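You operate a simulated robot arm through the tools that you are given. There is no shell and no other tool.

You run a simulated two-armed robot. Do the job below in one go: nothing can be reset, and whatever is moved stays where it is left.

## Task
Swap sensor and hose between the low tanks and pump 300 ml.
Fine: blue hose onto the steel post first; sensor to the teal tank, hose to the clear one; pump into the jug, then jug onto the long drip tray; spill nothing. Set down upright: teal-handled jug.
Where things are to end (x, y in the base frame): teal-handled jug within 6 cm of [59, 48].

The check looks at the end state, three seconds after you hand in, the way a careful person would. Anything else that was tipped, shoved, dropped, spilled or broken makes it a failure.

## Robot
Two 7-joint arms with fingered hands on one trunk that stands fixed in place. Base frame: the origin is at the foot of the trunk, x ahead of it, y to its left, z up; the work surface is at about z = 88. Lengths are in cm, angles in rad, forces in N, time in s.
The left shoulder is at [7, 15.7, 146.4], the right one opposite. With the tool pointing down near the work surface each hand reaches from about 10 to 84 cm from the base axis, measured 20 degrees to its own side. Payload 5 kg a hand.
The tool frame of a hand sits at the grasp point between the pads (the TCP): z along the fingers, y along the line on which they close. The tips reach 3.1 cm beyond it. The gripper opens to 15.6 cm. The gripper's body begins 8.8 cm behind the TCP. The gripper is a hand of 4 fingers: y runs from the thumb to the fingers, the wrist lies at [0, 0, -24.9] in the tool frame, and closing takes about 1.5 s.
Orientation is told as [roll, pitch, yaw] about the base's x, y, z axes, in that order, counted from this pose: with the fingers straight down and closing along the base's y, the tool's x points along the base's -x, its y along +y and its z along -z.

## Interface
- The arms move only by the tool jog_arm. It takes "left_rows", "right_rows" or both (then of equal length, played together; a hand with none holds still); each is a list of rows, each a list of 6 numbers: the turn, a rotation vector about the base's x, y, z in units of 4 degrees (1.0 is 4 degrees), then the shift along the base's x, y, z in units of 20 mm (1.0 is 20 mm). In form: [[rx, ry, rz, x, y, z], ...]. A call has 1 to 20 rows; each row shifts and turns the commanded pose from where the row before left it. "left_gripper" and "right_gripper" are, for a hand that has rows, the closure in counts, from 0 (fully open) to 255 (shut), set as the call begins (left out, the last holds). A call with a number of a shift or a turn outside -1 to 1 is refused whole. Each row takes 0.2 s and may step no farther than 5 cm and 0.15 rad from the row before; otherwise, or with a gripper value out of range, the whole call is refused. Where a pose cannot be reached the arm comes as near as it can. A force on the tool above 40 N (or 10 N above the force at the start of the call, whichever is more), or a blocked arm, ends the call early, and 0.2 s more pass. The fingers move at their own pace (about 10.8 cm/s each) and stop on an object; they squeeze with about 21 N. The grip force told is the motor's: it shows also when the fingers shut on nothing. Time passes only in rows, and 0.2 s behind the last, so rows that do not move let the fingers close. The reply holds the time, the measured pose of the TCP, the force on the tool along the base axes, the opening and the grip force, in the units named above and with some noise, with the torque about the TCP (base axes, N m) and any sound that the robot's microphone picked up.
- Cameras (640 x 400 px; columns grow to the right, rows downward): "scene" is now at [13.25, 1.21, 168.54]; the picture's right is [0.14, -0.99, 0.00], its down [-0.64, -0.09, -0.76] and it looks along [0.76, 0.10, -0.64] (base axes); focal length 266 px, centre (320, 200). "left" rides on the left gripper at [-7.2, 0.2, -11.1] in its tool frame; the picture's right is [-0.02, -1.00, 0.00], its down [0.84, -0.02, -0.54] and it looks along [0.54, -0.01, 0.84] (tool axes); focal length 234 px, centre (320, 200). "right" rides on the right gripper at [7.2, 0.2, -11.1] in its tool frame; the picture's right is [-0.02, 1.00, 0.00], its down [-0.84, -0.02, -0.54] and it looks along [-0.54, -0.01, 0.84] (tool axes); focal length 234 px, centre (320, 200). There is no depth. A picture from a camera that has moved, and an enlarged one, comes with that camera's place and axes in the base frame and with its lens.
- grab_frame(camera): a new picture of that camera. It takes no simulated time.
- raise_lower(by): slides the trunk up (or, below 0, down) by that many cm; the arms and the scene camera ride with it, the base frame stays. It gives what a move gives, with no picture.
- finger_targets(finger1, finger2, finger3, thumb_bend, hand): sets how far each is bent, from 0 (flat) to 1 (curled in); at 0.3 the hand is open as for a grip, at 0.7 the pads meet at the TCP. One left out holds its place. A second passes; each finger stops where it meets its share of the squeeze, and holds until it gets a number again. A gripper value or a shape takes the hand back. It gives what a move gives, with no picture; readings hold the bend of each and the force on the fingers (four entries, about 0 where the hand has none), thumb and palm.
- hand_shape(shape, hand): the hand has 4 fingers and takes this shape, open, in about a second: jaw (thumb against the fingers, like two jaws); tri (thumb and two fingers); tip (a fingertip pinch); poke (one finger out to press); point (the index stretched); flat (the hand flat); cup (the hand cupped); fist (a fist). The gripper value then closes the fingers along that shape, each until it touches; the sizes above hold for jaw. It gives what a move gives, with no picture.
- aim_head(pan, tilt): turns the head with the scene camera to pan (to the left, within 1.501 rad either way) and tilt (down, from -0.506 to 1.204), counted from straight ahead of the robot. It gives what a move gives.
- enlarge(camera, box): a new picture of the part [left, top, right, bottom] of that camera's present view, enlarged. It takes no simulated time.
- hand_in(): hands the job in; it is judged then, once.

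Nothing tells you positions but the pictures and the camera data. Unless the task says otherwise, let go and move clear before handing in.

The tools are called after "Request:" by a JSON object that holds its "fn" and its "kwargs". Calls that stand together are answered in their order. jog_arm: Moves the arms, as the interface text tells. Its arguments: {"type":"object","properties":{"left_rows":{"type":"array"},"left_gripper":{"type":"number"},"right_rows":{"type":"array"},"right_gripper":{"type":"number"}},"required":[]} The other tools are called the same way: raise_lower (by) slides the trunk up or down; hand_shape (shape, hand) gives the hand a shape; finger_targets (finger1, finger2, finger3, thumb_bend, hand) moves the fingers one by one; aim_head (pan, tilt) turns the head that bears the scene camera; grab_frame (camera) takes a picture; enlarge (camera, box) takes an enlarged picture of a part of a camera's view; hand_in () hands the job in.

At the start:

```text
clock: 0.0
left_position: [48.34, 23.16, 146.02]
left_orientation: [-0.001, 0.001, 0.001]
left_force: [0.2, -0.3, 0.0]
left_torque: [0.01, -0.02, 0.02]
left_grip_width: 15.57
left_finger_force: 0.1
left_shape: jaw
left_bend: [0.3, 0.3, 0.3, 0.3]
left_finger forces: [0.0, 0.1, 0.0, 0.0, 0.0, 0.0]
right_position: [43.84, -11.36, 152.6]
right_orientation: [0.0, 0.001, -0.003]
right_force: [-0.7, -0.4, 0.7]
right_torque: [0.04, -0.02, -0.01]
right_grip_width: 15.58
right_finger_force: 0.1
right_shape: jaw
right_bend: [0.3, 0.3, 0.3, 0.3]
right_finger forces: [0.0, 0.1, 0.0, 0.0, 0.1, 0.0]
trunk travel left (down, up): [-85.0, 9.0]
head pan, tilt: [0.138, 0.7]
```

scene: 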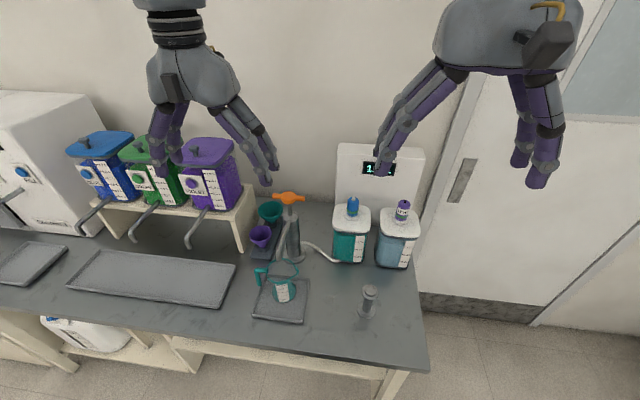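
right: 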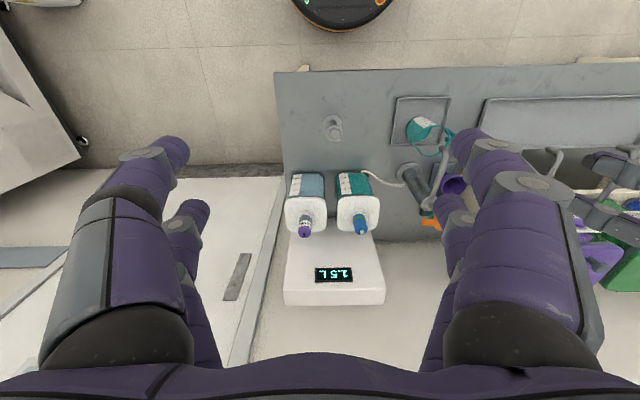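
left: 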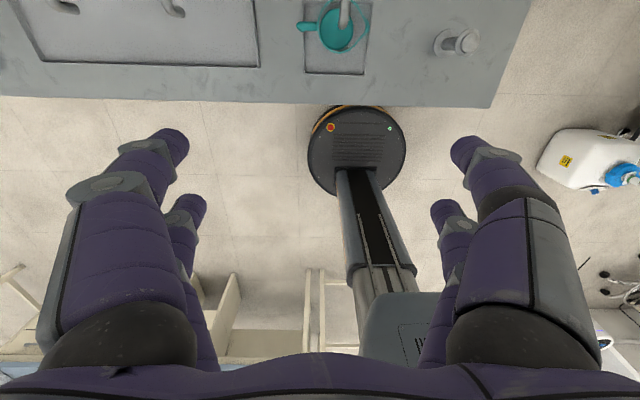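

I see a bench with two low tanks (teal and clear) by a white controller, a pump with an orange handle, a teal-handled jug on a small tray, a steel post, and the long drip tray on the left. I'll look closer before moving anything.

Request:
{"fn": "enlarge", "kwargs": {"camera": "scene", "box": [230, 130, 430, 330]}}

Request:
{"fn": "enlarge", "kwargs": {"camera": "right", "box": [260, 70, 480, 310]}}

Request:
{"fn": "enlarge", "kwargs": {"camera": "scene", "box": [0, 90, 260, 330]}}

```text
2.00 times, centred on (330, 230) of scene
camera zoom: at [13.25, 1.21, 168.54], right [0.14, -0.99, 0.0], down [-0.64, -0.09, -0.76], along [0.76, 0.1, -0.64], focal length 532 px, centre (300, 140)
```

zoom: 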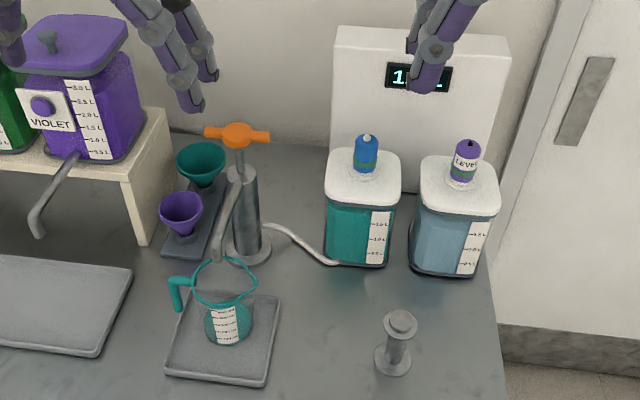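

```text
1.67 times, centred on (370, 190) of right
camera zoom: at [36.49, -11.13, 163.78], right [0.03, 1.0, 0.0], down [0.84, -0.02, 0.54], along [0.54, -0.01, -0.84], focal length 390 px, centre (237, 217)
```

zoom: 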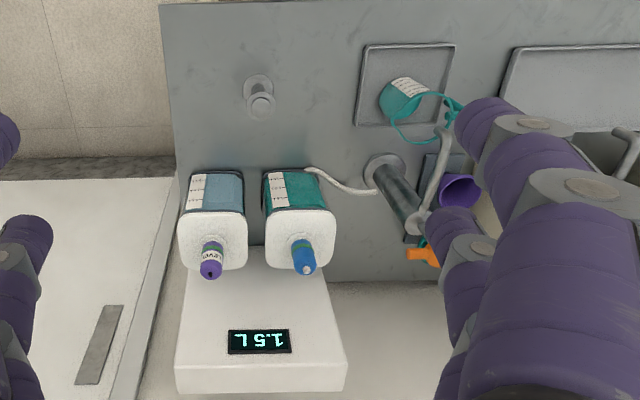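

```text
1.67 times, centred on (130, 210) of scene
camera zoom: at [13.25, 1.21, 168.54], right [0.14, -0.99, 0.0], down [-0.64, -0.09, -0.76], along [0.76, 0.1, -0.64], focal length 444 px, centre (637, 183)
```

zoom: 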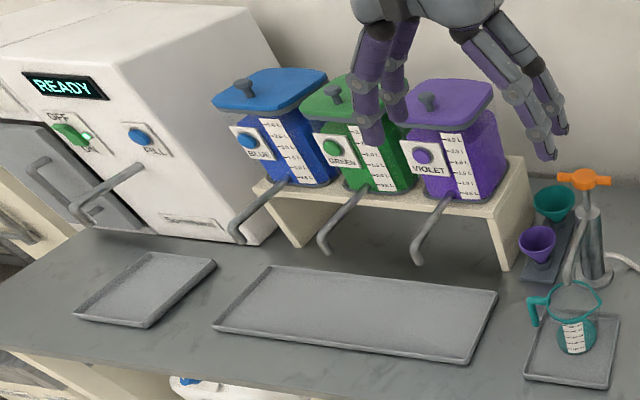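

I take the blue hose cap to be at about (77, -1, 116) and the "Level" sensor at (78, -16, 116), with the post at (56, -8) topping out at z≈100. The pump is near (75, 19.5) and the jug near (58, 19). I'll zoom in on the details next.

Request:
{"fn": "enlarge", "kwargs": {"camera": "scene", "box": [320, 185, 430, 275]}}

Request:
{"fn": "enlarge", "kwargs": {"camera": "scene", "box": [240, 180, 330, 330]}}

Request:
{"fn": "enlarge", "kwargs": {"camera": "scene", "box": [340, 270, 400, 330]}}

Request:
{"fn": "enlarge", "kwargs": {"camera": "right", "box": [370, 90, 480, 240]}}

Request:
{"fn": "enlarge", "kwargs": {"camera": "left", "box": [250, 0, 500, 100]}}

```text
4.44 times, centred on (375, 230) of scene
camera zoom: at [13.25, 1.21, 168.54], right [0.14, -0.99, 0.0], down [-0.64, -0.09, -0.76], along [0.76, 0.1, -0.64], focal length 1183 px, centre (76, 67)
```

zoom: 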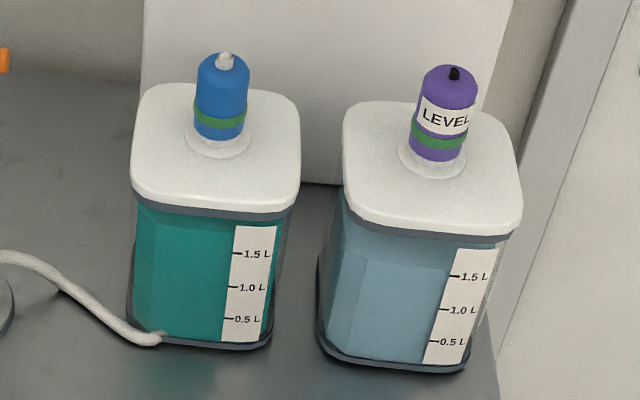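

```text
2.67 times, centred on (285, 255) of scene
camera zoom: at [13.25, 1.21, 168.54], right [0.14, -0.99, 0.0], down [-0.64, -0.09, -0.76], along [0.76, 0.1, -0.64], focal length 710 px, centre (413, 53)
```

zoom: 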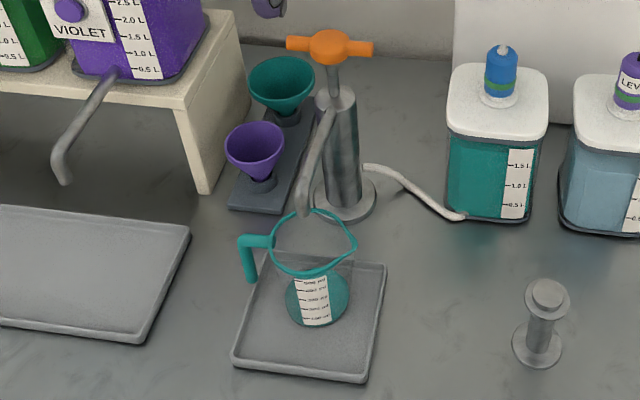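

```text
6.67 times, centred on (370, 300) of scene
camera zoom: at [13.25, 1.21, 168.54], right [0.14, -0.99, 0.0], down [-0.64, -0.09, -0.76], along [0.76, 0.1, -0.64], focal length 1774 px, centre (-13, -467)
```

zoom: 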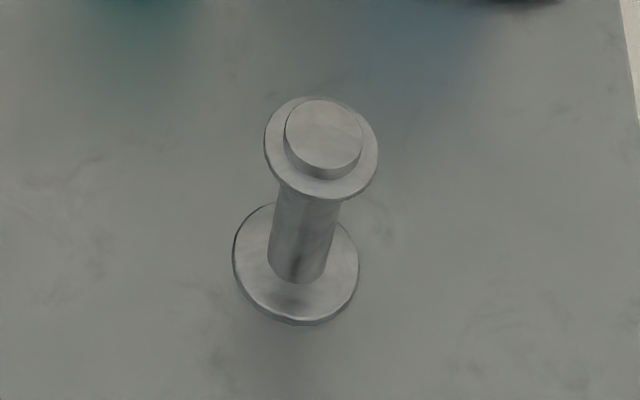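

```text
2.67 times, centred on (425, 165) of right
camera zoom: at [36.49, -11.13, 163.78], right [0.03, 1.0, 0.0], down [0.84, -0.02, 0.54], along [0.54, -0.01, -0.84], focal length 624 px, centre (40, 293)
```

zoom: 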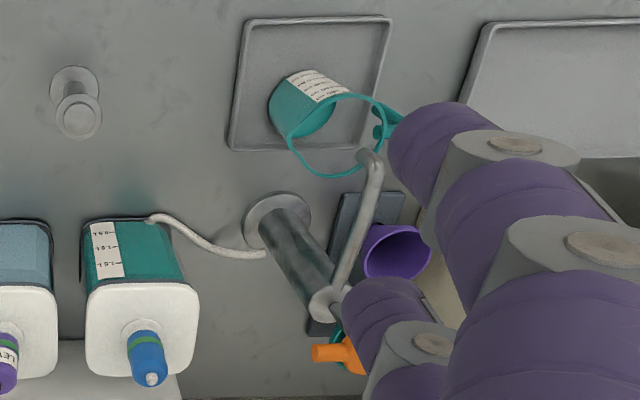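

```text
2.56 times, centred on (375, 50) of left
camera zoom: at [55.39, 23.37, 157.1], right [0.02, -1.0, 0.0], down [-0.84, -0.02, 0.54], along [-0.54, -0.01, -0.84], focal length 600 px, centre (179, 584)
```

zoom: 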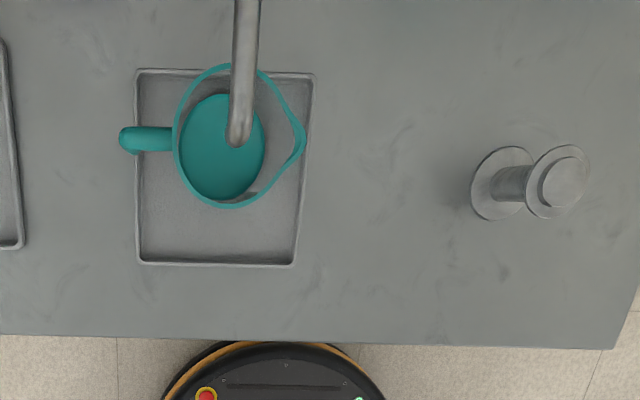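

The fittings have green rings and sit on flanges on the lids, roughly z 109–115. The post has a stepped top for the hose head. I'll bring the right hand above the blue hose cap and look.

Request:
{"fn": "jog_arm", "kwargs": {"right_rows": [[0, 0, 0, 0.97, 0.31, -0.3], [0, 0, 0, 0.97, 0.31, -0.3], [0, 0, 0, 0.97, 0.31, -0.3], [0, 0, 0, 0.97, 0.31, -0.3], [0, 0, 0, 0.97, 0.31, -0.6], [0, 0, 0, 0.97, 0.31, -0.6], [0, 0, 0, 0.97, 0.31, -0.6], [0, 0, 0, 0.97, 0.31, -0.6], [0, 0, 0, 0.97, 0.31, -0.6], [0, 0, 0, 0.97, 0.31, -0.6], [0, 0, 0, 0.97, 0.31, -0.6], [0, 0, 0, 0.97, 0.31, -0.6], [0, 0, 0, 0.97, 0.31, -0.6], [0, 0, 0, 0.97, 0.31, -0.6], [0, 0, 0, 0.97, 0.31, -0.6], [0, 0, 0, 0.97, 0.31, -0.6], [0, 0, 0, 0.97, 0.31, -0.6], [0, 0, 0, 0, 0, 0]], "right_gripper": 0}}

Request:
{"fn": "grab_frame", "kwargs": {"camera": "right"}}

Request:
{"fn": "grab_frame", "kwargs": {"camera": "scene"}}

```text
clock: 3.8
left_position: [48.24, 23.03, 146.14]
left_orientation: [0.001, 0.002, -0.001]
left_force: [0.1, -0.2, 0.1]
left_torque: [0.02, -0.03, -0.01]
left_grip_width: 15.59
left_finger_force: 0.0
left_shape: jaw
left_bend: [0.3, 0.3, 0.3, 0.3]
left_finger forces: [0.0, 0.0, 0.0, 0.0, 0.0, 0.0]
right_position: [76.95, -0.97, 134.57]
right_orientation: [-0.001, -0.001, -0.002]
right_force: [-0.1, -0.1, 0.3]
right_torque: [0.01, 0.01, 0.03]
right_grip_width: 15.62
right_finger_force: 0.0
right_shape: jaw
right_bend: [0.3, 0.3, 0.3, 0.3]
right_finger forces: [0.0, 0.0, 0.0, 0.1, 0.0, 0.0]
trunk travel left (down, up): [-85.0, 9.0]
head pan, tilt: [0.138, 0.7]
```

```text
taken
camera right: at [69.59, -0.86, 145.78], right [0.03, 1.0, 0.0], down [0.84, -0.02, 0.54], along [0.54, -0.01, -0.84], focal length 234 px, centre (320, 200)
```

right: 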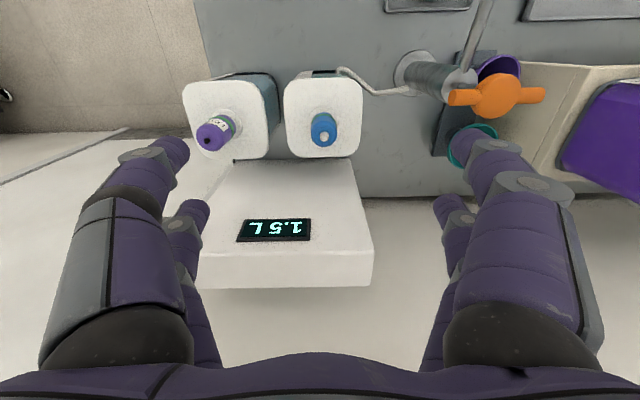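

```text
taken
camera scene: at [13.24, 1.21, 168.54], right [0.14, -0.99, 0.0], down [-0.64, -0.09, -0.76], along [0.76, 0.1, -0.64], focal length 266 px, centre (320, 200)
```

scene: 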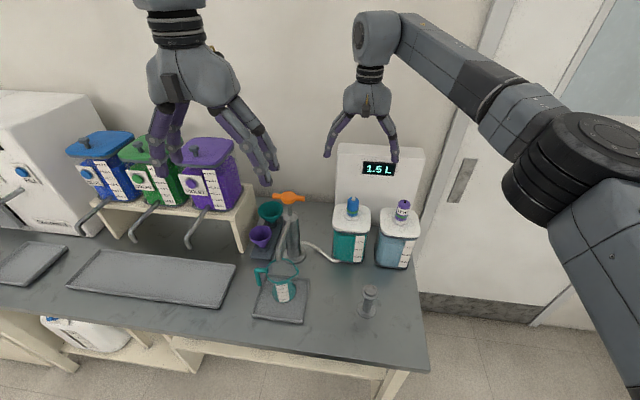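

The blue cap looks to be nearer (79.5, -0.6), with its top at z≈114. I'll zoom in to refine that.

Request:
{"fn": "enlarge", "kwargs": {"camera": "right", "box": [180, 70, 380, 170]}}

Request:
{"fn": "enlarge", "kwargs": {"camera": "scene", "box": [330, 180, 430, 280]}}

```text
3.20 times, centred on (280, 120) of right
camera zoom: at [69.59, -0.86, 145.78], right [0.03, 1.0, 0.0], down [0.84, -0.02, 0.54], along [0.54, -0.01, -0.84], focal length 749 px, centre (448, 456)
```

zoom: 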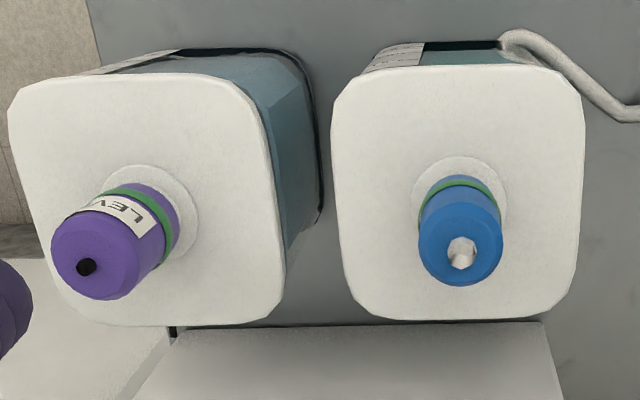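

```text
4.00 times, centred on (380, 230) of scene
camera zoom: at [13.24, 1.21, 168.54], right [0.14, -0.99, 0.0], down [-0.64, -0.09, -0.76], along [0.76, 0.1, -0.64], focal length 1065 px, centre (80, 80)
```

zoom: 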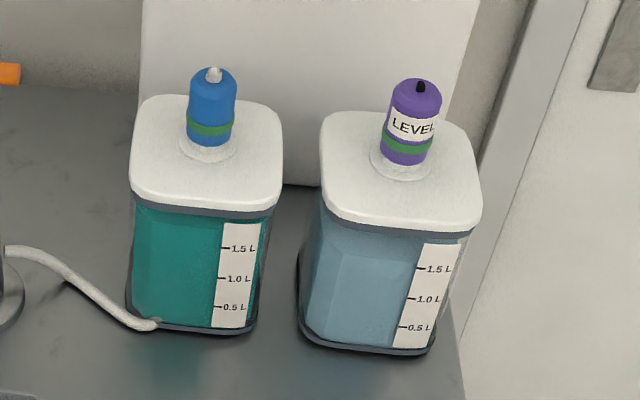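

The cap axis comes out at about (79.6, -0.4), spanning z 106–113.5, and the sensor at about (79.9, -16.5). I'll move over the cap, come down to 118 and check.

Request:
{"fn": "jog_arm", "kwargs": {"right_rows": [[0, 0, 0, 0.66, 0.14, 0], [0, 0, 0, 0.66, 0.14, 0], [0, 0, 0, 0, 0, -1], [0, 0, 0, 0, 0, -1], [0, 0, 0, 0, 0, -1], [0, 0, 0, 0, 0, -1], [0, 0, 0, 0, 0, -1], [0, 0, 0, 0, 0, -1], [0, 0, 0, 0, 0, -1], [0, 0, 0, 0, 0, -1], [0, 0, 0, 0, 0, 0]]}}

Request:
{"fn": "grab_frame", "kwargs": {"camera": "right"}}

Request:
{"fn": "grab_frame", "kwargs": {"camera": "scene"}}

```text
clock: 6.2
left_position: [48.25, 23.06, 145.96]
left_orientation: [-0.002, 0.001, 0.0]
left_force: [-0.5, -0.1, 0.1]
left_torque: [-0.03, -0.03, 0.0]
left_grip_width: 15.62
left_finger_force: 0.0
left_shape: jaw
left_bend: [0.3, 0.3, 0.3, 0.3]
left_finger forces: [0.0, 0.0, 0.0, 0.0, 0.1, 0.0]
right_position: [79.63, -0.24, 118.8]
right_orientation: [0.001, -0.001, -0.003]
right_force: [-0.3, 0.2, 0.0]
right_torque: [0.01, 0.01, -0.02]
right_grip_width: 15.59
right_finger_force: 0.1
right_shape: jaw
right_bend: [0.3, 0.3, 0.3, 0.3]
right_finger forces: [0.1, 0.0, 0.1, 0.0, 0.1, 0.0]
trunk travel left (down, up): [-85.0, 9.0]
head pan, tilt: [0.138, 0.7]
```

```text
taken
camera right: at [72.22, -0.14, 129.94], right [0.03, 1.0, 0.0], down [0.84, -0.02, 0.54], along [0.54, -0.01, -0.84], focal length 234 px, centre (320, 200)
```

right: 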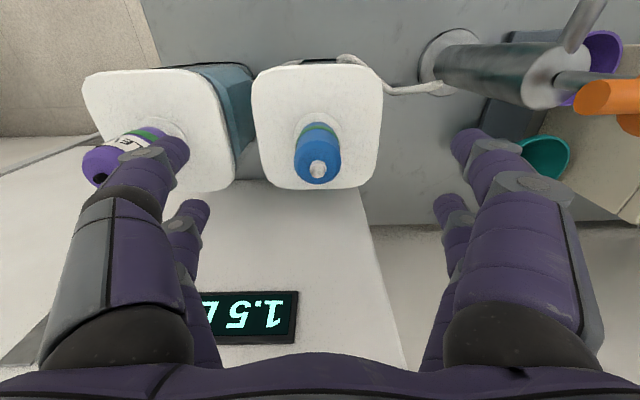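

```text
taken
camera scene: at [13.26, 1.21, 168.54], right [0.14, -0.99, 0.0], down [-0.64, -0.09, -0.76], along [0.76, 0.1, -0.64], focal length 266 px, centre (320, 200)
```

scene: 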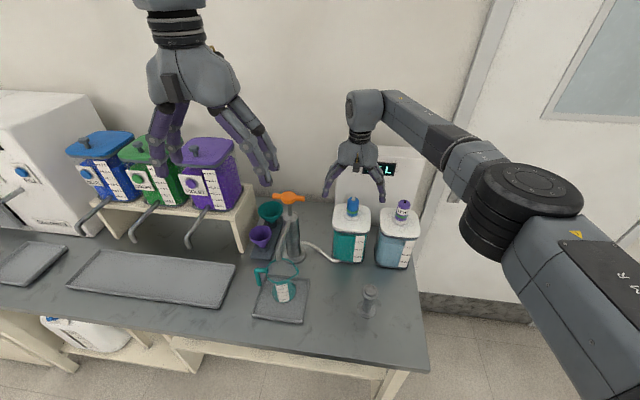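

The cap is centred under the hand. I'll part-close the fingers for clearance from the sensor, then descend to the cap.

Request:
{"fn": "jog_arm", "kwargs": {"right_rows": [[0, 0, 0, 0, -0.05, 0], [0, 0, 0, 0, 0, 0], [0, 0, 0, 0, 0, 0], [0, 0, 0, 0, 0, -0.8], [0, 0, 0, 0, 0, -0.8], [0, 0, 0, 0, 0, -0.8], [0, 0, 0, 0, 0, -0.8], [0, 0, 0, 0, 0, -0.7], [0, 0, 0, 0, 0, 0]], "right_gripper": 100}}

Request:
{"fn": "grab_frame", "kwargs": {"camera": "right"}}

Request:
{"fn": "enlarge", "kwargs": {"camera": "scene", "box": [310, 140, 430, 280]}}

```text
clock: 8.2
left_position: [48.25, 23.05, 145.95]
left_orientation: [0.0, -0.001, 0.0]
left_force: [-0.4, -0.8, -0.2]
left_torque: [-0.02, 0.02, -0.02]
left_grip_width: 15.59
left_finger_force: 0.0
left_shape: jaw
left_bend: [0.3, 0.3, 0.3, 0.3]
left_finger forces: [0.1, 0.1, 0.0, 0.1, 0.0, 0.1]
right_position: [79.39, -0.42, 110.63]
right_orientation: [0.0, 0.0, -0.003]
right_force: [0.0, -0.3, 0.3]
right_torque: [0.01, 0.0, 0.01]
right_grip_width: 9.54
right_finger_force: 0.1
right_shape: jaw
right_bend: [0.32, 0.32, 0.32, 0.7]
right_finger forces: [0.1, 0.0, 0.1, 0.0, 0.0, 0.1]
trunk travel left (down, up): [-85.0, 9.0]
head pan, tilt: [0.138, 0.7]
```

```text
taken
camera right: at [72.12, -0.19, 121.84], right [0.03, 1.0, 0.0], down [0.84, -0.02, 0.54], along [0.54, -0.01, -0.84], focal length 234 px, centre (320, 200)
```

right: 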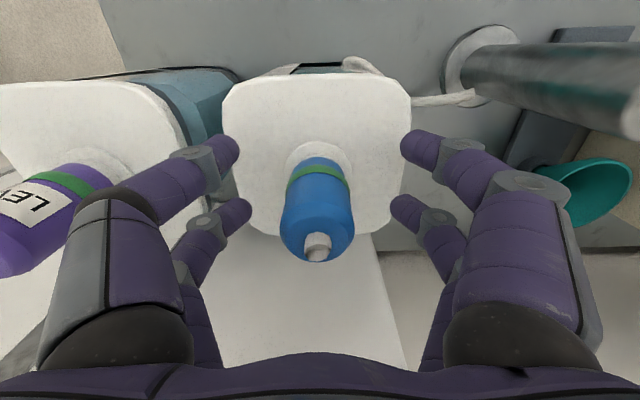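

```text
2.86 times, centred on (370, 210) of scene
camera zoom: at [13.24, 1.21, 168.54], right [0.14, -0.99, 0.0], down [-0.64, -0.09, -0.76], along [0.76, 0.1, -0.64], focal length 760 px, centre (177, 171)
```

zoom: 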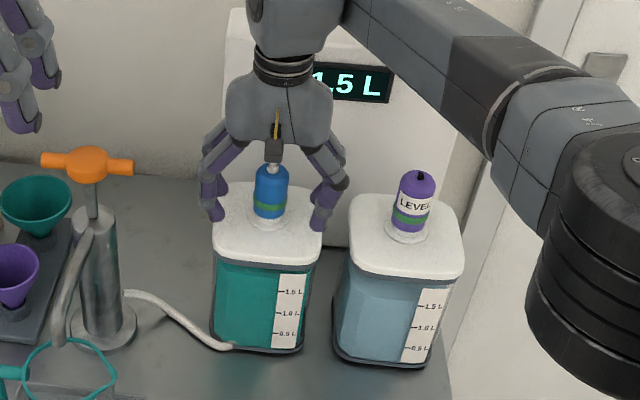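

The fingers straddle the blue cap evenly, so I'll close on it.

Request:
{"fn": "jog_arm", "kwargs": {"right_rows": [[0, 0, 0, 0.1, 0, 0], [0, 0, 0, 0, 0, 0], [0, 0, 0, 0, 0, 0], [0, 0, 0, 0, 0, 0], [0, 0, 0, 0, 0, 0], [0, 0, 0, 0, 0, 0], [0, 0, 0, 0, 0, 0]], "right_gripper": 255}}

Request:
{"fn": "grab_frame", "kwargs": {"camera": "right"}}

```text
clock: 9.8
left_position: [48.16, 23.15, 145.92]
left_orientation: [0.0, -0.003, 0.0]
left_force: [-0.2, 0.6, 0.3]
left_torque: [-0.01, -0.03, -0.02]
left_grip_width: 15.58
left_finger_force: 0.1
left_shape: jaw
left_bend: [0.3, 0.3, 0.3, 0.3]
left_finger forces: [0.0, 0.0, 0.0, 0.0, 0.0, 0.0]
right_position: [79.74, -0.36, 110.65]
right_orientation: [0.0, -0.001, -0.003]
right_force: [-3.1, -0.2, -1.5]
right_torque: [0.05, 0.03, 0.01]
right_grip_width: 1.59
right_finger_force: 20.9
right_shape: jaw
right_bend: [0.73, 0.72, 0.73, 0.72]
right_finger forces: [0.0, 21.8, 21.7, 0.0, 0.8, 0.1]
trunk travel left (down, up): [-85.0, 9.0]
head pan, tilt: [0.138, 0.7]
```

```text
taken
camera right: at [72.31, -0.18, 121.92], right [0.03, 1.0, 0.0], down [0.84, -0.02, 0.54], along [0.54, -0.01, -0.84], focal length 234 px, centre (320, 200)
```

right: 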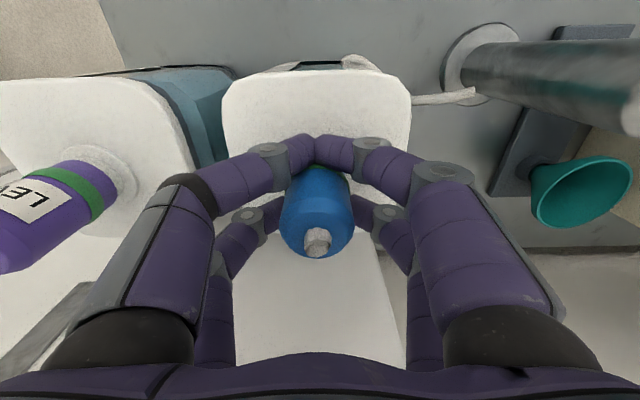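

The fingers have wrapped the cap and read about 21 N. I'll lift gently and watch the force, in case the cap is locked.

Request:
{"fn": "jog_arm", "kwargs": {"right_rows": [[0, 0, 0, 0, 0, 0.2], [0, 0, 0, 0, 0, 0.2], [0, 0, 0, 0, 0, 0.2], [0, 0, 0, 0, 0, 0]]}}

Request:
{"fn": "grab_frame", "kwargs": {"camera": "right"}}

Request:
{"fn": "enlarge", "kwargs": {"camera": "scene", "box": [310, 140, 430, 280]}}

```text
clock: 10.8
left_position: [48.41, 23.15, 145.99]
left_orientation: [-0.001, 0.003, 0.001]
left_force: [0.4, -0.3, -0.1]
left_torque: [0.0, 0.04, 0.02]
left_grip_width: 15.6
left_finger_force: 0.0
left_shape: jaw
left_bend: [0.3, 0.3, 0.3, 0.3]
left_finger forces: [0.0, 0.1, 0.1, 0.1, 0.1, 0.1]
right_position: [79.78, -0.41, 112.01]
right_orientation: [0.0, 0.001, -0.001]
right_force: [0.6, 0.2, -0.8]
right_torque: [0.01, 0.04, 0.02]
right_grip_width: 1.53
right_finger_force: 20.9
right_shape: jaw
right_bend: [0.73, 0.72, 0.72, 0.72]
right_finger forces: [0.1, 21.3, 21.3, 0.0, 0.7, 0.0]
trunk travel left (down, up): [-85.0, 9.0]
head pan, tilt: [0.138, 0.7]
```

```text
taken
camera right: at [72.42, -0.2, 123.19], right [0.03, 1.0, 0.0], down [0.84, -0.02, 0.54], along [0.54, -0.01, -0.84], focal length 234 px, centre (320, 200)
```

right: 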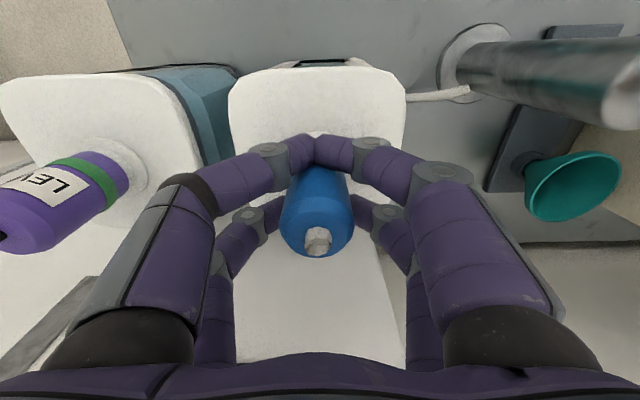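

```text
2.86 times, centred on (370, 210) of scene
camera zoom: at [13.41, 1.2, 168.52], right [0.14, -0.99, 0.0], down [-0.64, -0.09, -0.76], along [0.76, 0.1, -0.65], focal length 760 px, centre (177, 171)
```

zoom: 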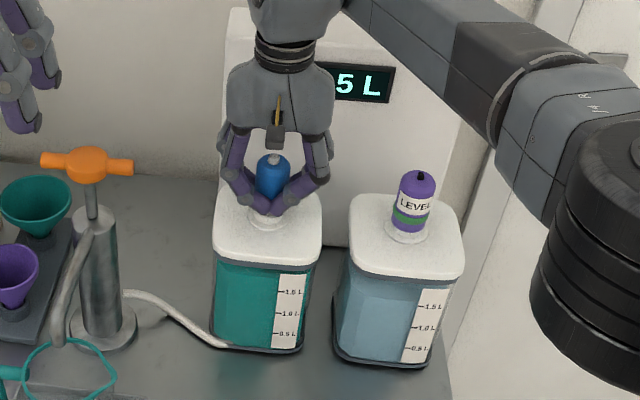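

The cap rises with the hand and there is no resistance. I'll lift further to see what hangs below it.

Request:
{"fn": "jog_arm", "kwargs": {"right_rows": [[0, 0, 0, 0, 0, 0.5], [0, 0, 0, 0, 0, 0.5], [0, 0, 0, 0, 0, 0.5], [0, 0, 0, 0, 0, 0.5], [0, 0, 0, 0, 0, 0.5], [0, 0, 0, 0, 0, 0.5], [0, 0, 0, 0, 0, 0.5], [0, 0, 0, 0, 0, 0.5], [0, 0, 0, 0, 0, 0.5], [0, 0, 0, 0, 0, 0.5], [0, 0, 0, 0, 0, 0]]}}

Request:
{"fn": "enlarge", "kwargs": {"camera": "scene", "box": [310, 120, 430, 280]}}

Request:
{"fn": "grab_frame", "kwargs": {"camera": "right"}}

```text
clock: 13.2
left_position: [48.13, 23.22, 145.98]
left_orientation: [-0.001, 0.0, 0.0]
left_force: [0.0, 0.7, 0.2]
left_torque: [-0.02, 0.03, 0.0]
left_grip_width: 15.6
left_finger_force: 0.0
left_shape: jaw
left_bend: [0.3, 0.3, 0.3, 0.3]
left_finger forces: [0.0, 0.1, 0.0, 0.0, 0.0, 0.0]
right_position: [79.74, -0.23, 121.98]
right_orientation: [0.001, 0.0, -0.003]
right_force: [-0.1, 0.2, -0.1]
right_torque: [0.0, -0.01, -0.03]
right_grip_width: 1.5
right_finger_force: 21.1
right_shape: jaw
right_bend: [0.73, 0.72, 0.72, 0.72]
right_finger forces: [0.0, 21.4, 21.4, 0.0, 0.7, 0.0]
trunk travel left (down, up): [-85.0, 9.0]
head pan, tilt: [0.138, 0.7]
```

```text
2.50 times, centred on (370, 200) of scene
camera zoom: at [13.28, 1.21, 168.53], right [0.14, -0.99, 0.0], down [-0.64, -0.09, -0.76], along [0.76, 0.1, -0.64], focal length 665 px, centre (195, 200)
```

zoom: 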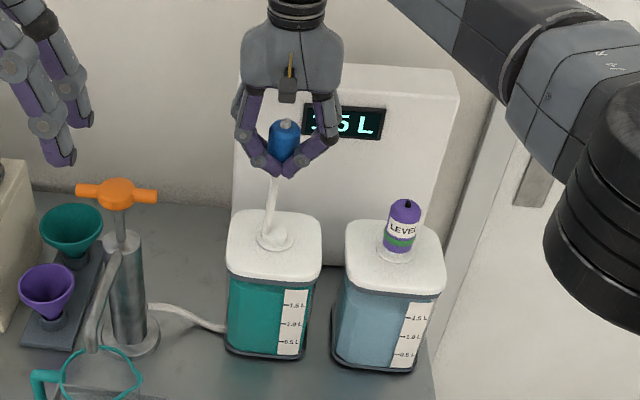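

```text
taken
camera right: at [72.43, -0.04, 133.17], right [0.03, 1.0, 0.0], down [0.84, -0.02, 0.54], along [0.54, -0.01, -0.84], focal length 234 px, centre (320, 200)
```

right: 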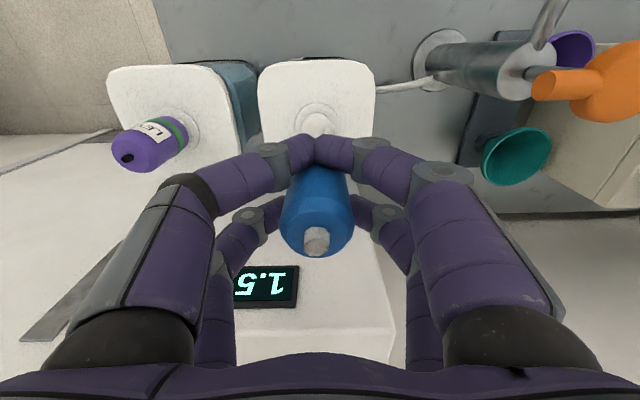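

A white flexible tube trails from the cap. I'll look at it closely.

Request:
{"fn": "enlarge", "kwargs": {"camera": "scene", "box": [330, 150, 390, 230]}}

Request:
{"fn": "enlarge", "kwargs": {"camera": "right", "box": [250, 50, 450, 160]}}

Request:
{"fn": "enlarge", "kwargs": {"camera": "left", "box": [250, 0, 500, 100]}}

```text
5.00 times, centred on (360, 190) of scene
camera zoom: at [13.28, 1.21, 168.53], right [0.14, -0.99, 0.0], down [-0.64, -0.09, -0.76], along [0.76, 0.1, -0.64], focal length 1331 px, centre (120, 250)
```

zoom: 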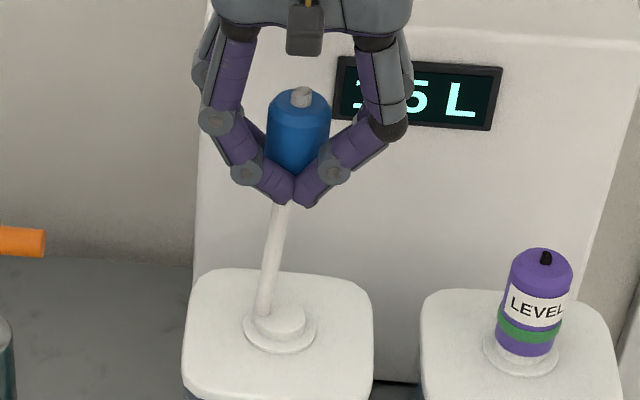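

```text
3.20 times, centred on (350, 105) of right
camera zoom: at [72.43, -0.04, 133.17], right [0.03, 1.0, 0.0], down [0.84, -0.02, 0.54], along [0.54, -0.01, -0.84], focal length 749 px, centre (224, 504)
```

zoom: 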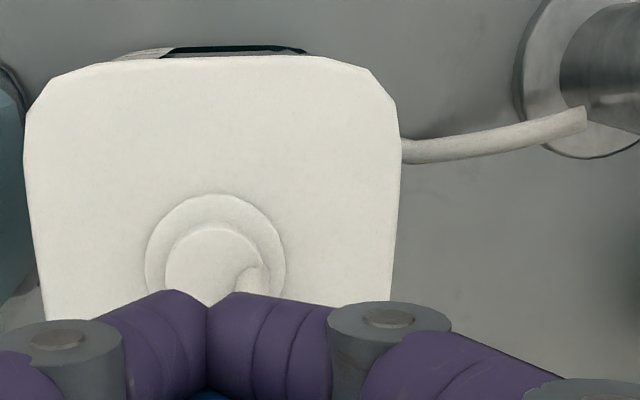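

```text
2.56 times, centred on (375, 50) of left
camera zoom: at [55.42, 23.37, 157.09], right [0.02, -1.0, 0.0], down [-0.84, -0.02, 0.54], along [-0.54, -0.01, -0.84], focal length 600 px, centre (179, 584)
```

zoom: 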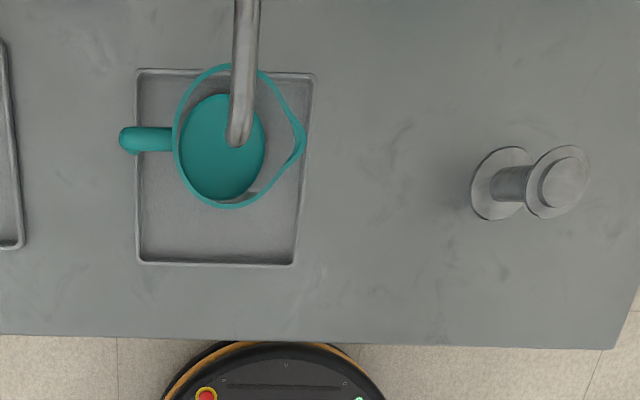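

The tank neck is a flange with a stub like the post's, and the tube is a flexible hose that follows the cap. I'll carry the cap over toward the post at about (56.4, -7.4), staying high.

Request:
{"fn": "jog_arm", "kwargs": {"right_rows": [[0, 0, 0, -0.97, -0.29, 0], [0, 0, 0, -0.97, -0.29, 0], [0, 0, 0, -0.97, -0.29, 0], [0, 0, 0, -0.97, -0.29, 0], [0, 0, 0, -0.97, -0.29, 0], [0, 0, 0, -0.97, -0.29, 0], [0, 0, 0, -0.97, -0.29, 0], [0, 0, 0, -0.97, -0.29, 0], [0, 0, 0, -0.97, -0.29, 0], [0, 0, 0, -0.97, -0.29, 0], [0, 0, 0, -0.97, -0.29, 0], [0, 0, 0, -0.97, -0.29, 0], [0, 0, 0, 0, 0, 0]]}}

Request:
{"fn": "grab_frame", "kwargs": {"camera": "right"}}

Request:
{"fn": "grab_frame", "kwargs": {"camera": "scene"}}

Request:
{"fn": "grab_frame", "kwargs": {"camera": "left"}}

```text
clock: 16.0
left_position: [48.19, 23.2, 146.07]
left_orientation: [0.0, 0.001, 0.001]
left_force: [-0.2, -0.2, -0.2]
left_torque: [0.0, -0.01, 0.01]
left_grip_width: 15.59
left_finger_force: 0.1
left_shape: jaw
left_bend: [0.3, 0.3, 0.3, 0.3]
left_finger forces: [0.0, 0.0, 0.0, 0.0, 0.0, 0.1]
right_position: [56.45, -7.39, 121.9]
right_orientation: [0.0, 0.0, -0.002]
right_force: [-0.3, 0.4, -0.5]
right_torque: [0.04, 0.01, -0.02]
right_grip_width: 1.49
right_finger_force: 21.0
right_shape: jaw
right_bend: [0.73, 0.72, 0.72, 0.72]
right_finger forces: [0.1, 21.2, 21.0, 0.1, 0.5, 0.1]
trunk travel left (down, up): [-85.0, 9.0]
head pan, tilt: [0.138, 0.7]
```

```text
taken
camera right: at [49.16, -7.23, 133.04], right [0.03, 1.0, 0.0], down [0.84, -0.02, 0.54], along [0.54, -0.01, -0.84], focal length 234 px, centre (320, 200)
```

right: 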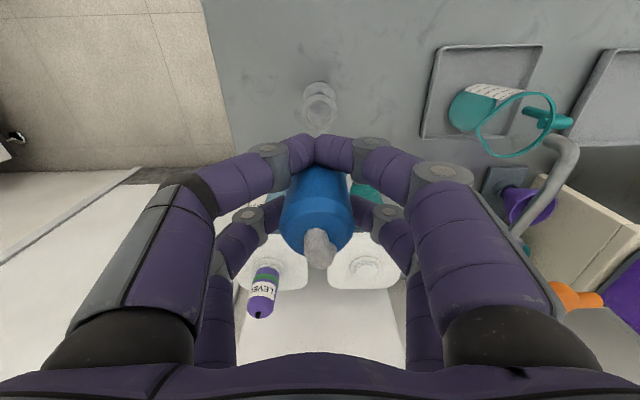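

```text
taken
camera scene: at [13.3, 1.23, 168.53], right [0.14, -0.99, 0.0], down [-0.64, -0.09, -0.76], along [0.76, 0.1, -0.64], focal length 266 px, centre (320, 200)
```

scene: 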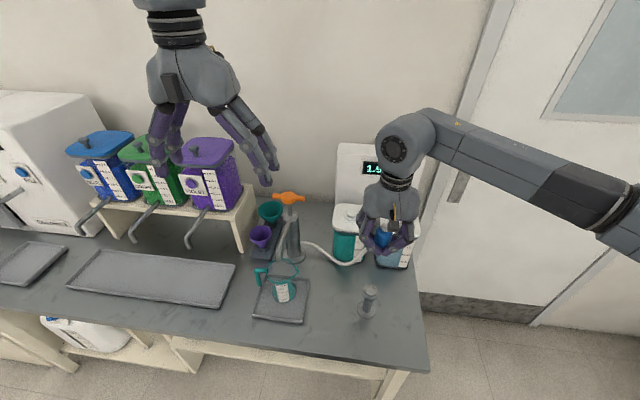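

```text
taken
camera left: at [55.44, 23.39, 157.08], right [0.02, -1.0, 0.0], down [-0.84, -0.02, 0.54], along [-0.54, -0.01, -0.84], focal length 234 px, centre (320, 200)
```

left: 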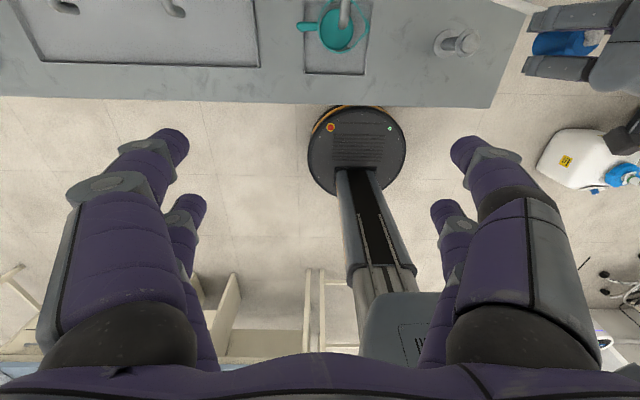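

Request:
{"fn": "enlarge", "kwargs": {"camera": "right", "box": [280, 60, 370, 150]}}

Request:
{"fn": "enlarge", "kwargs": {"camera": "left", "box": [420, 0, 640, 110]}}

Request:
{"fn": "enlarge", "kwargs": {"camera": "scene", "box": [330, 200, 430, 330]}}

```text
4.44 times, centred on (325, 105) of right
camera zoom: at [49.16, -7.23, 133.04], right [0.03, 1.0, 0.0], down [0.84, -0.02, 0.54], along [0.54, -0.01, -0.84], focal length 1041 px, centre (298, 622)
```

zoom: 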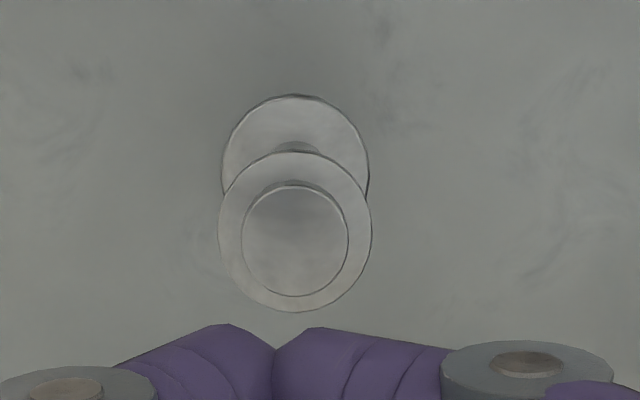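

```text
2.91 times, centred on (530, 55) of left
camera zoom: at [55.44, 23.39, 157.08], right [0.02, -1.0, 0.0], down [-0.84, -0.02, 0.54], along [-0.54, -0.01, -0.84], focal length 681 px, centre (-291, 622)
```

zoom: 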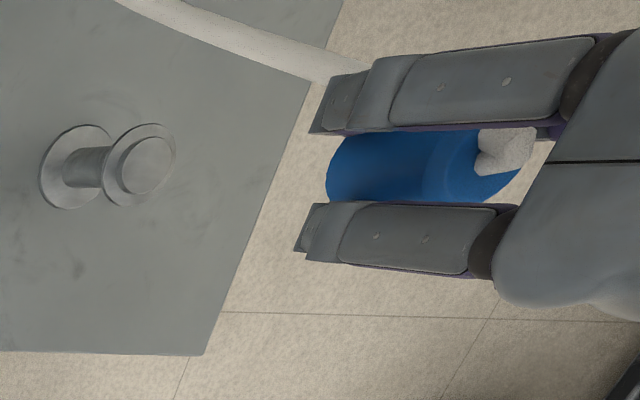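

```text
3.08 times, centred on (380, 265) of scene
camera zoom: at [13.3, 1.23, 168.53], right [0.14, -0.99, 0.0], down [-0.64, -0.09, -0.76], along [0.76, 0.1, -0.64], focal length 819 px, centre (135, 0)
```

zoom: 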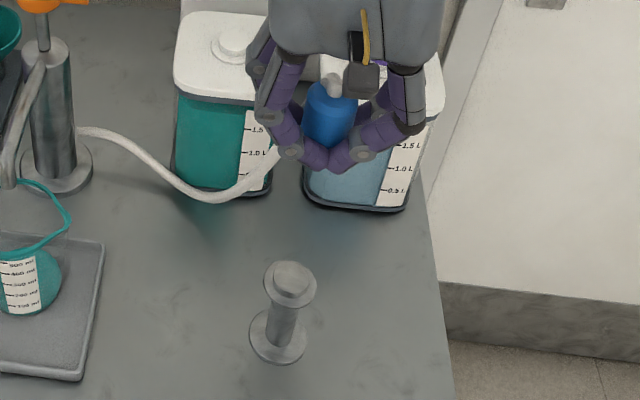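

The post axis comes out at (56.55, -7.4). Next I'll check whether the cap is still upright in the grip.

Request:
{"fn": "enlarge", "kwargs": {"camera": "right", "box": [240, 120, 400, 280]}}

Request:
{"fn": "enlarge", "kwargs": {"camera": "scene", "box": [355, 200, 425, 270]}}

```text
2.50 times, centred on (320, 200) of right
camera zoom: at [49.16, -7.23, 133.04], right [0.03, 1.0, 0.0], down [0.84, -0.02, 0.54], along [0.54, -0.01, -0.84], focal length 585 px, centre (320, 200)
```

zoom: 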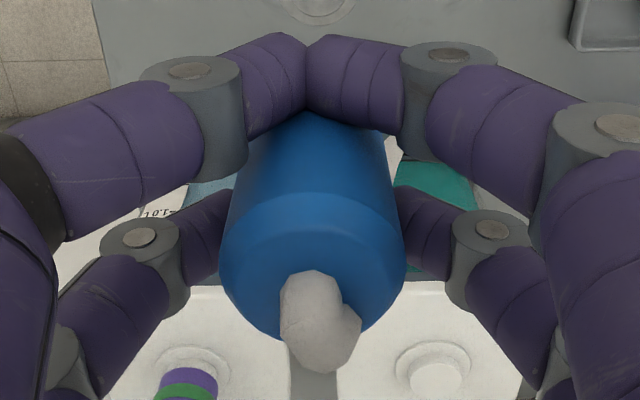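

```text
5.71 times, centred on (390, 235) of scene
camera zoom: at [13.3, 1.23, 168.53], right [0.14, -0.99, 0.0], down [-0.64, -0.09, -0.76], along [0.76, 0.1, -0.64], focal length 1521 px, centre (-80, 0)
```

zoom: 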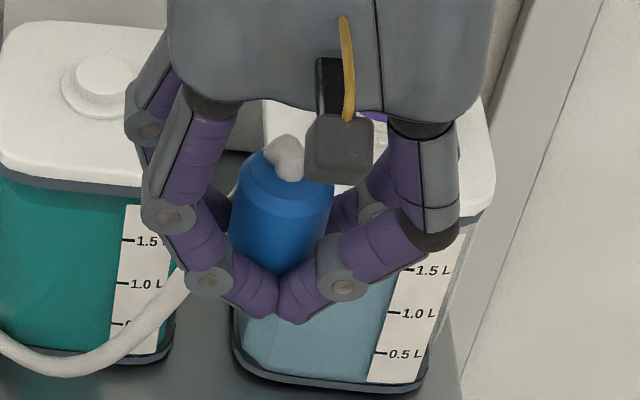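

The cap is upright, and the nub on top is just the hose end. I'll lower it to just above the post stub.

Request:
{"fn": "jog_arm", "kwargs": {"right_rows": [[0, 0, 0, 0.12, 0, -1], [0, 0, 0, 0, 0, -1], [0, 0, 0, 0, 0, -1], [0, 0, 0, 0, 0, -1], [0, 0, 0, 0, 0, -1], [0, 0, 0, 0, 0, -1], [0, 0, 0, 0, 0, -1], [0, 0, 0, 0, 0, 0]]}}

Request:
{"fn": "grab_frame", "kwargs": {"camera": "right"}}

Request:
{"fn": "enlarge", "kwargs": {"camera": "left", "box": [400, 0, 560, 110]}}

Request:
{"fn": "enlarge", "kwargs": {"camera": "scene", "box": [320, 200, 440, 330]}}

```text
clock: 17.8
left_position: [48.27, 23.08, 145.99]
left_orientation: [0.0, 0.0, 0.0]
left_force: [-0.9, -0.6, 0.6]
left_torque: [-0.01, -0.01, 0.01]
left_grip_width: 15.59
left_finger_force: 0.0
left_shape: jaw
left_bend: [0.3, 0.3, 0.3, 0.3]
left_finger forces: [0.1, 0.0, 0.0, 0.1, 0.0, 0.0]
right_position: [56.52, -7.21, 108.0]
right_orientation: [0.001, -0.002, -0.003]
right_force: [-0.9, -0.4, -1.7]
right_torque: [0.01, 0.02, -0.01]
right_grip_width: 1.5
right_finger_force: 21.0
right_shape: jaw
right_bend: [0.73, 0.72, 0.72, 0.72]
right_finger forces: [0.1, 21.2, 21.1, 0.0, 0.6, 0.0]
trunk travel left (down, up): [-85.0, 9.0]
head pan, tilt: [0.138, 0.7]
```

```text
taken
camera right: at [49.24, -7.02, 119.13], right [0.03, 1.0, 0.0], down [0.84, -0.02, 0.54], along [0.54, -0.01, -0.84], focal length 234 px, centre (320, 200)
```

right: 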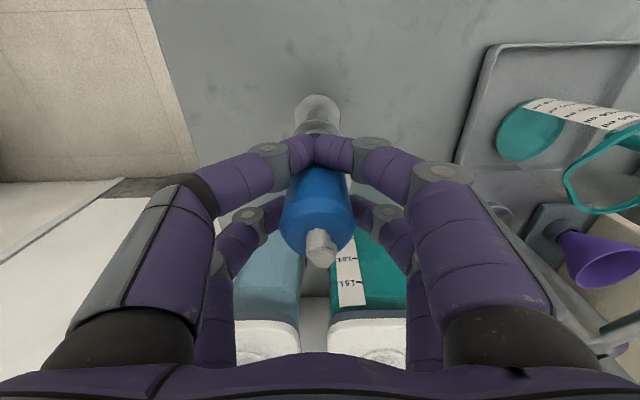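

```text
3.64 times, centred on (480, 55) of left
camera zoom: at [55.41, 23.35, 157.1], right [0.02, -1.0, 0.0], down [-0.84, -0.02, 0.54], along [-0.54, -0.01, -0.84], focal length 852 px, centre (-262, 727)
```

zoom: 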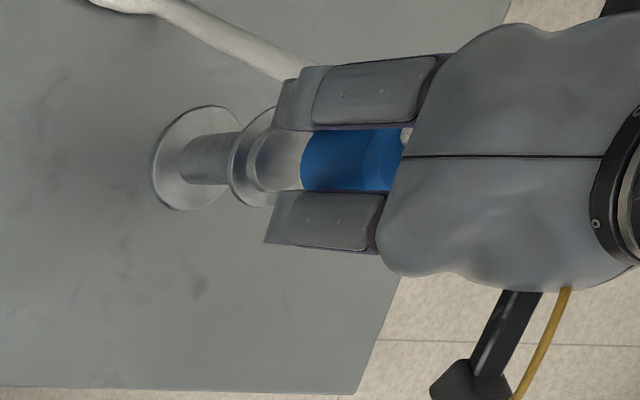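

```text
3.08 times, centred on (380, 265) of scene
camera zoom: at [13.27, 1.19, 168.54], right [0.14, -0.99, 0.0], down [-0.64, -0.09, -0.76], along [0.76, 0.1, -0.64], focal length 819 px, centre (135, 0)
```

zoom: 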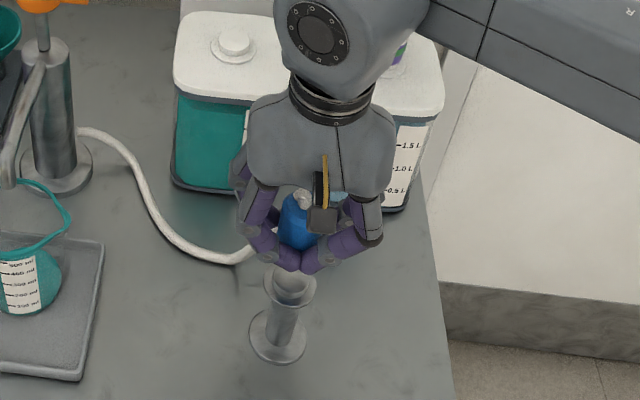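

Request:
{"fn": "enlarge", "kwargs": {"camera": "right", "box": [270, 80, 370, 180]}}

Request:
{"fn": "enlarge", "kwargs": {"camera": "scene", "box": [350, 255, 400, 325]}}

Request:
{"fn": "enlarge", "kwargs": {"camera": "right", "box": [240, 120, 400, 280]}}

```text
4.00 times, centred on (320, 130) of right
camera zoom: at [49.24, -7.02, 119.13], right [0.03, 1.0, 0.0], down [0.84, -0.02, 0.54], along [0.54, -0.01, -0.84], focal length 937 px, centre (320, 480)
```

zoom: 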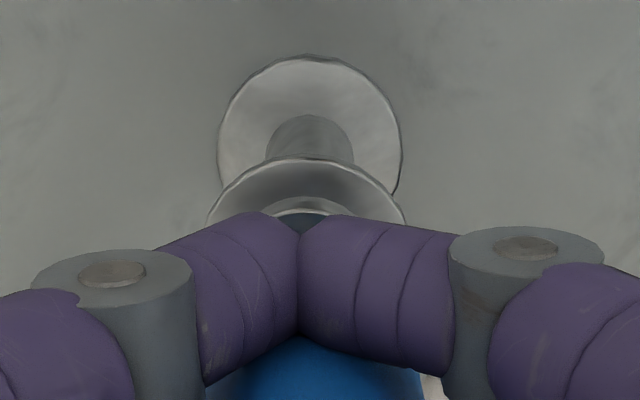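

```text
5.71 times, centred on (375, 290) of scene
camera zoom: at [13.27, 1.19, 168.54], right [0.14, -0.99, 0.0], down [-0.64, -0.09, -0.76], along [0.76, 0.1, -0.64], focal length 1521 px, centre (6, -314)
```

zoom: 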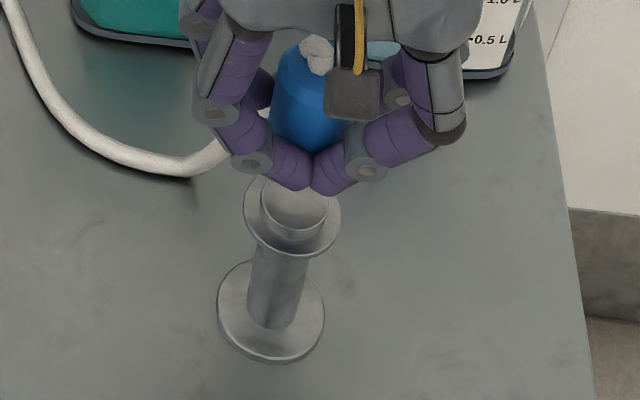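

```text
2.50 times, centred on (320, 200) of right
camera zoom: at [49.24, -7.02, 119.13], right [0.03, 1.0, 0.0], down [0.84, -0.02, 0.54], along [0.54, -0.01, -0.84], focal length 585 px, centre (320, 200)
```

zoom: 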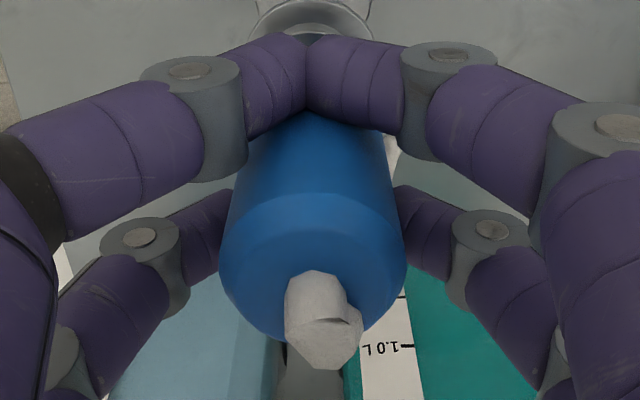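

Request:
{"fn": "enlarge", "kwargs": {"camera": "left", "box": [430, 20, 510, 70]}}

```text
8.00 times, centred on (470, 45) of left
camera zoom: at [55.41, 23.35, 157.1], right [0.02, -1.0, 0.0], down [-0.84, -0.02, 0.54], along [-0.54, -0.01, -0.84], focal length 1873 px, centre (-880, 1440)
```

zoom: 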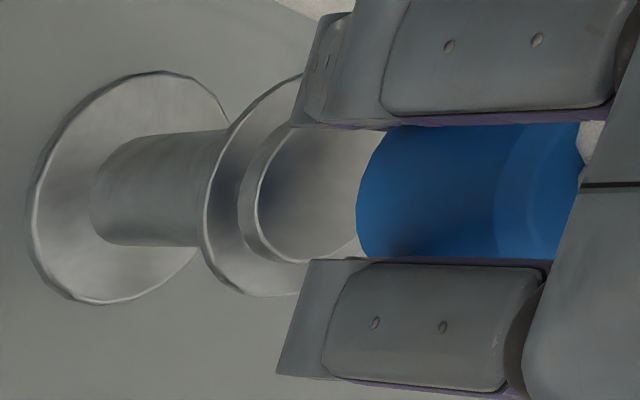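

The alignment is good apart from about 1.5 mm in y. I'll correct that and lower slowly onto the stub.

Request:
{"fn": "jog_arm", "kwargs": {"right_rows": [[0, 0, 0, 0.04, -0.08, 0], [0, 0, 0, 0, 0, -0.3], [0, 0, 0, 0, 0, -0.3], [0, 0, 0, 0, 0, -0.3], [0, 0, 0, 0, 0, -0.3], [0, 0, 0, 0, 0, -0.2], [0, 0, 0, 0, 0, -0.2], [0, 0, 0, 0, 0, -0.1], [0, 0, 0, 0, 0, -0.1], [0, 0, 0, 0, 0, -0.1], [0, 0, 0, 0, 0, 0]]}}

Request:
{"fn": "enlarge", "kwargs": {"camera": "left", "box": [430, 20, 510, 70]}}

Request:
{"fn": "enlarge", "kwargs": {"camera": "scene", "box": [350, 255, 400, 325]}}

```text
clock: 20.2
left_position: [48.2, 23.21, 146.1]
left_orientation: [-0.001, 0.0, -0.001]
left_force: [0.2, 0.2, 0.0]
left_torque: [-0.01, 0.0, 0.01]
left_grip_width: 15.59
left_finger_force: 0.1
left_shape: jaw
left_bend: [0.3, 0.3, 0.3, 0.3]
left_finger forces: [0.0, 0.0, 0.0, 0.0, 0.1, 0.0]
right_position: [56.77, -7.44, 104.14]
right_orientation: [0.001, 0.0, -0.002]
right_force: [-0.5, -0.3, 0.0]
right_torque: [0.06, -0.04, -0.01]
right_grip_width: 1.49
right_finger_force: 21.1
right_shape: jaw
right_bend: [0.73, 0.72, 0.72, 0.72]
right_finger forces: [0.0, 21.3, 21.0, 0.1, 0.6, 0.1]
trunk travel left (down, up): [-85.0, 9.0]
head pan, tilt: [0.138, 0.7]
```

```text
8.00 times, centred on (470, 45) of left
camera zoom: at [55.41, 23.36, 157.1], right [0.02, -1.0, 0.0], down [-0.84, -0.02, 0.54], along [-0.54, -0.01, -0.84], focal length 1873 px, centre (-880, 1440)
```

zoom: 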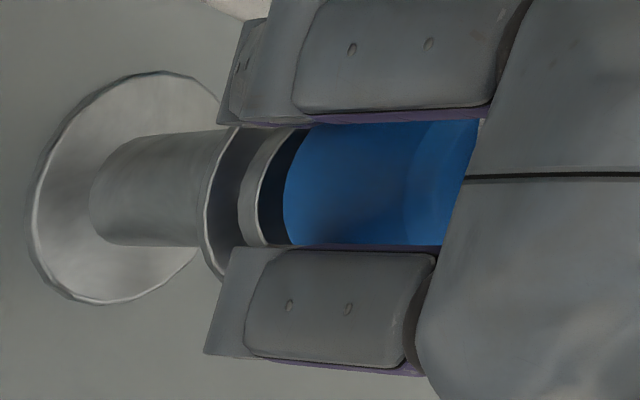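

```text
5.71 times, centred on (375, 290) of scene
camera zoom: at [13.27, 1.2, 168.53], right [0.14, -0.99, 0.0], down [-0.64, -0.09, -0.76], along [0.76, 0.1, -0.64], focal length 1521 px, centre (6, -314)
```

zoom: 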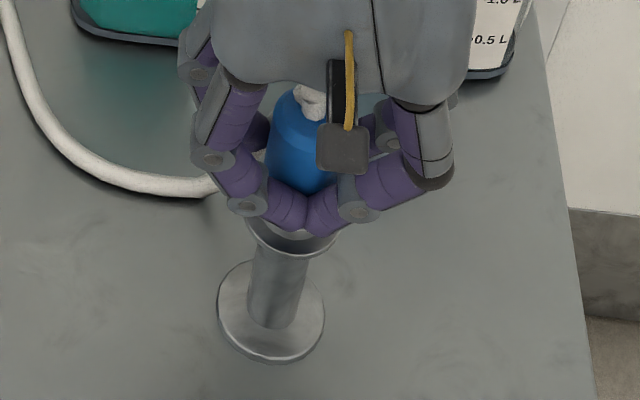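

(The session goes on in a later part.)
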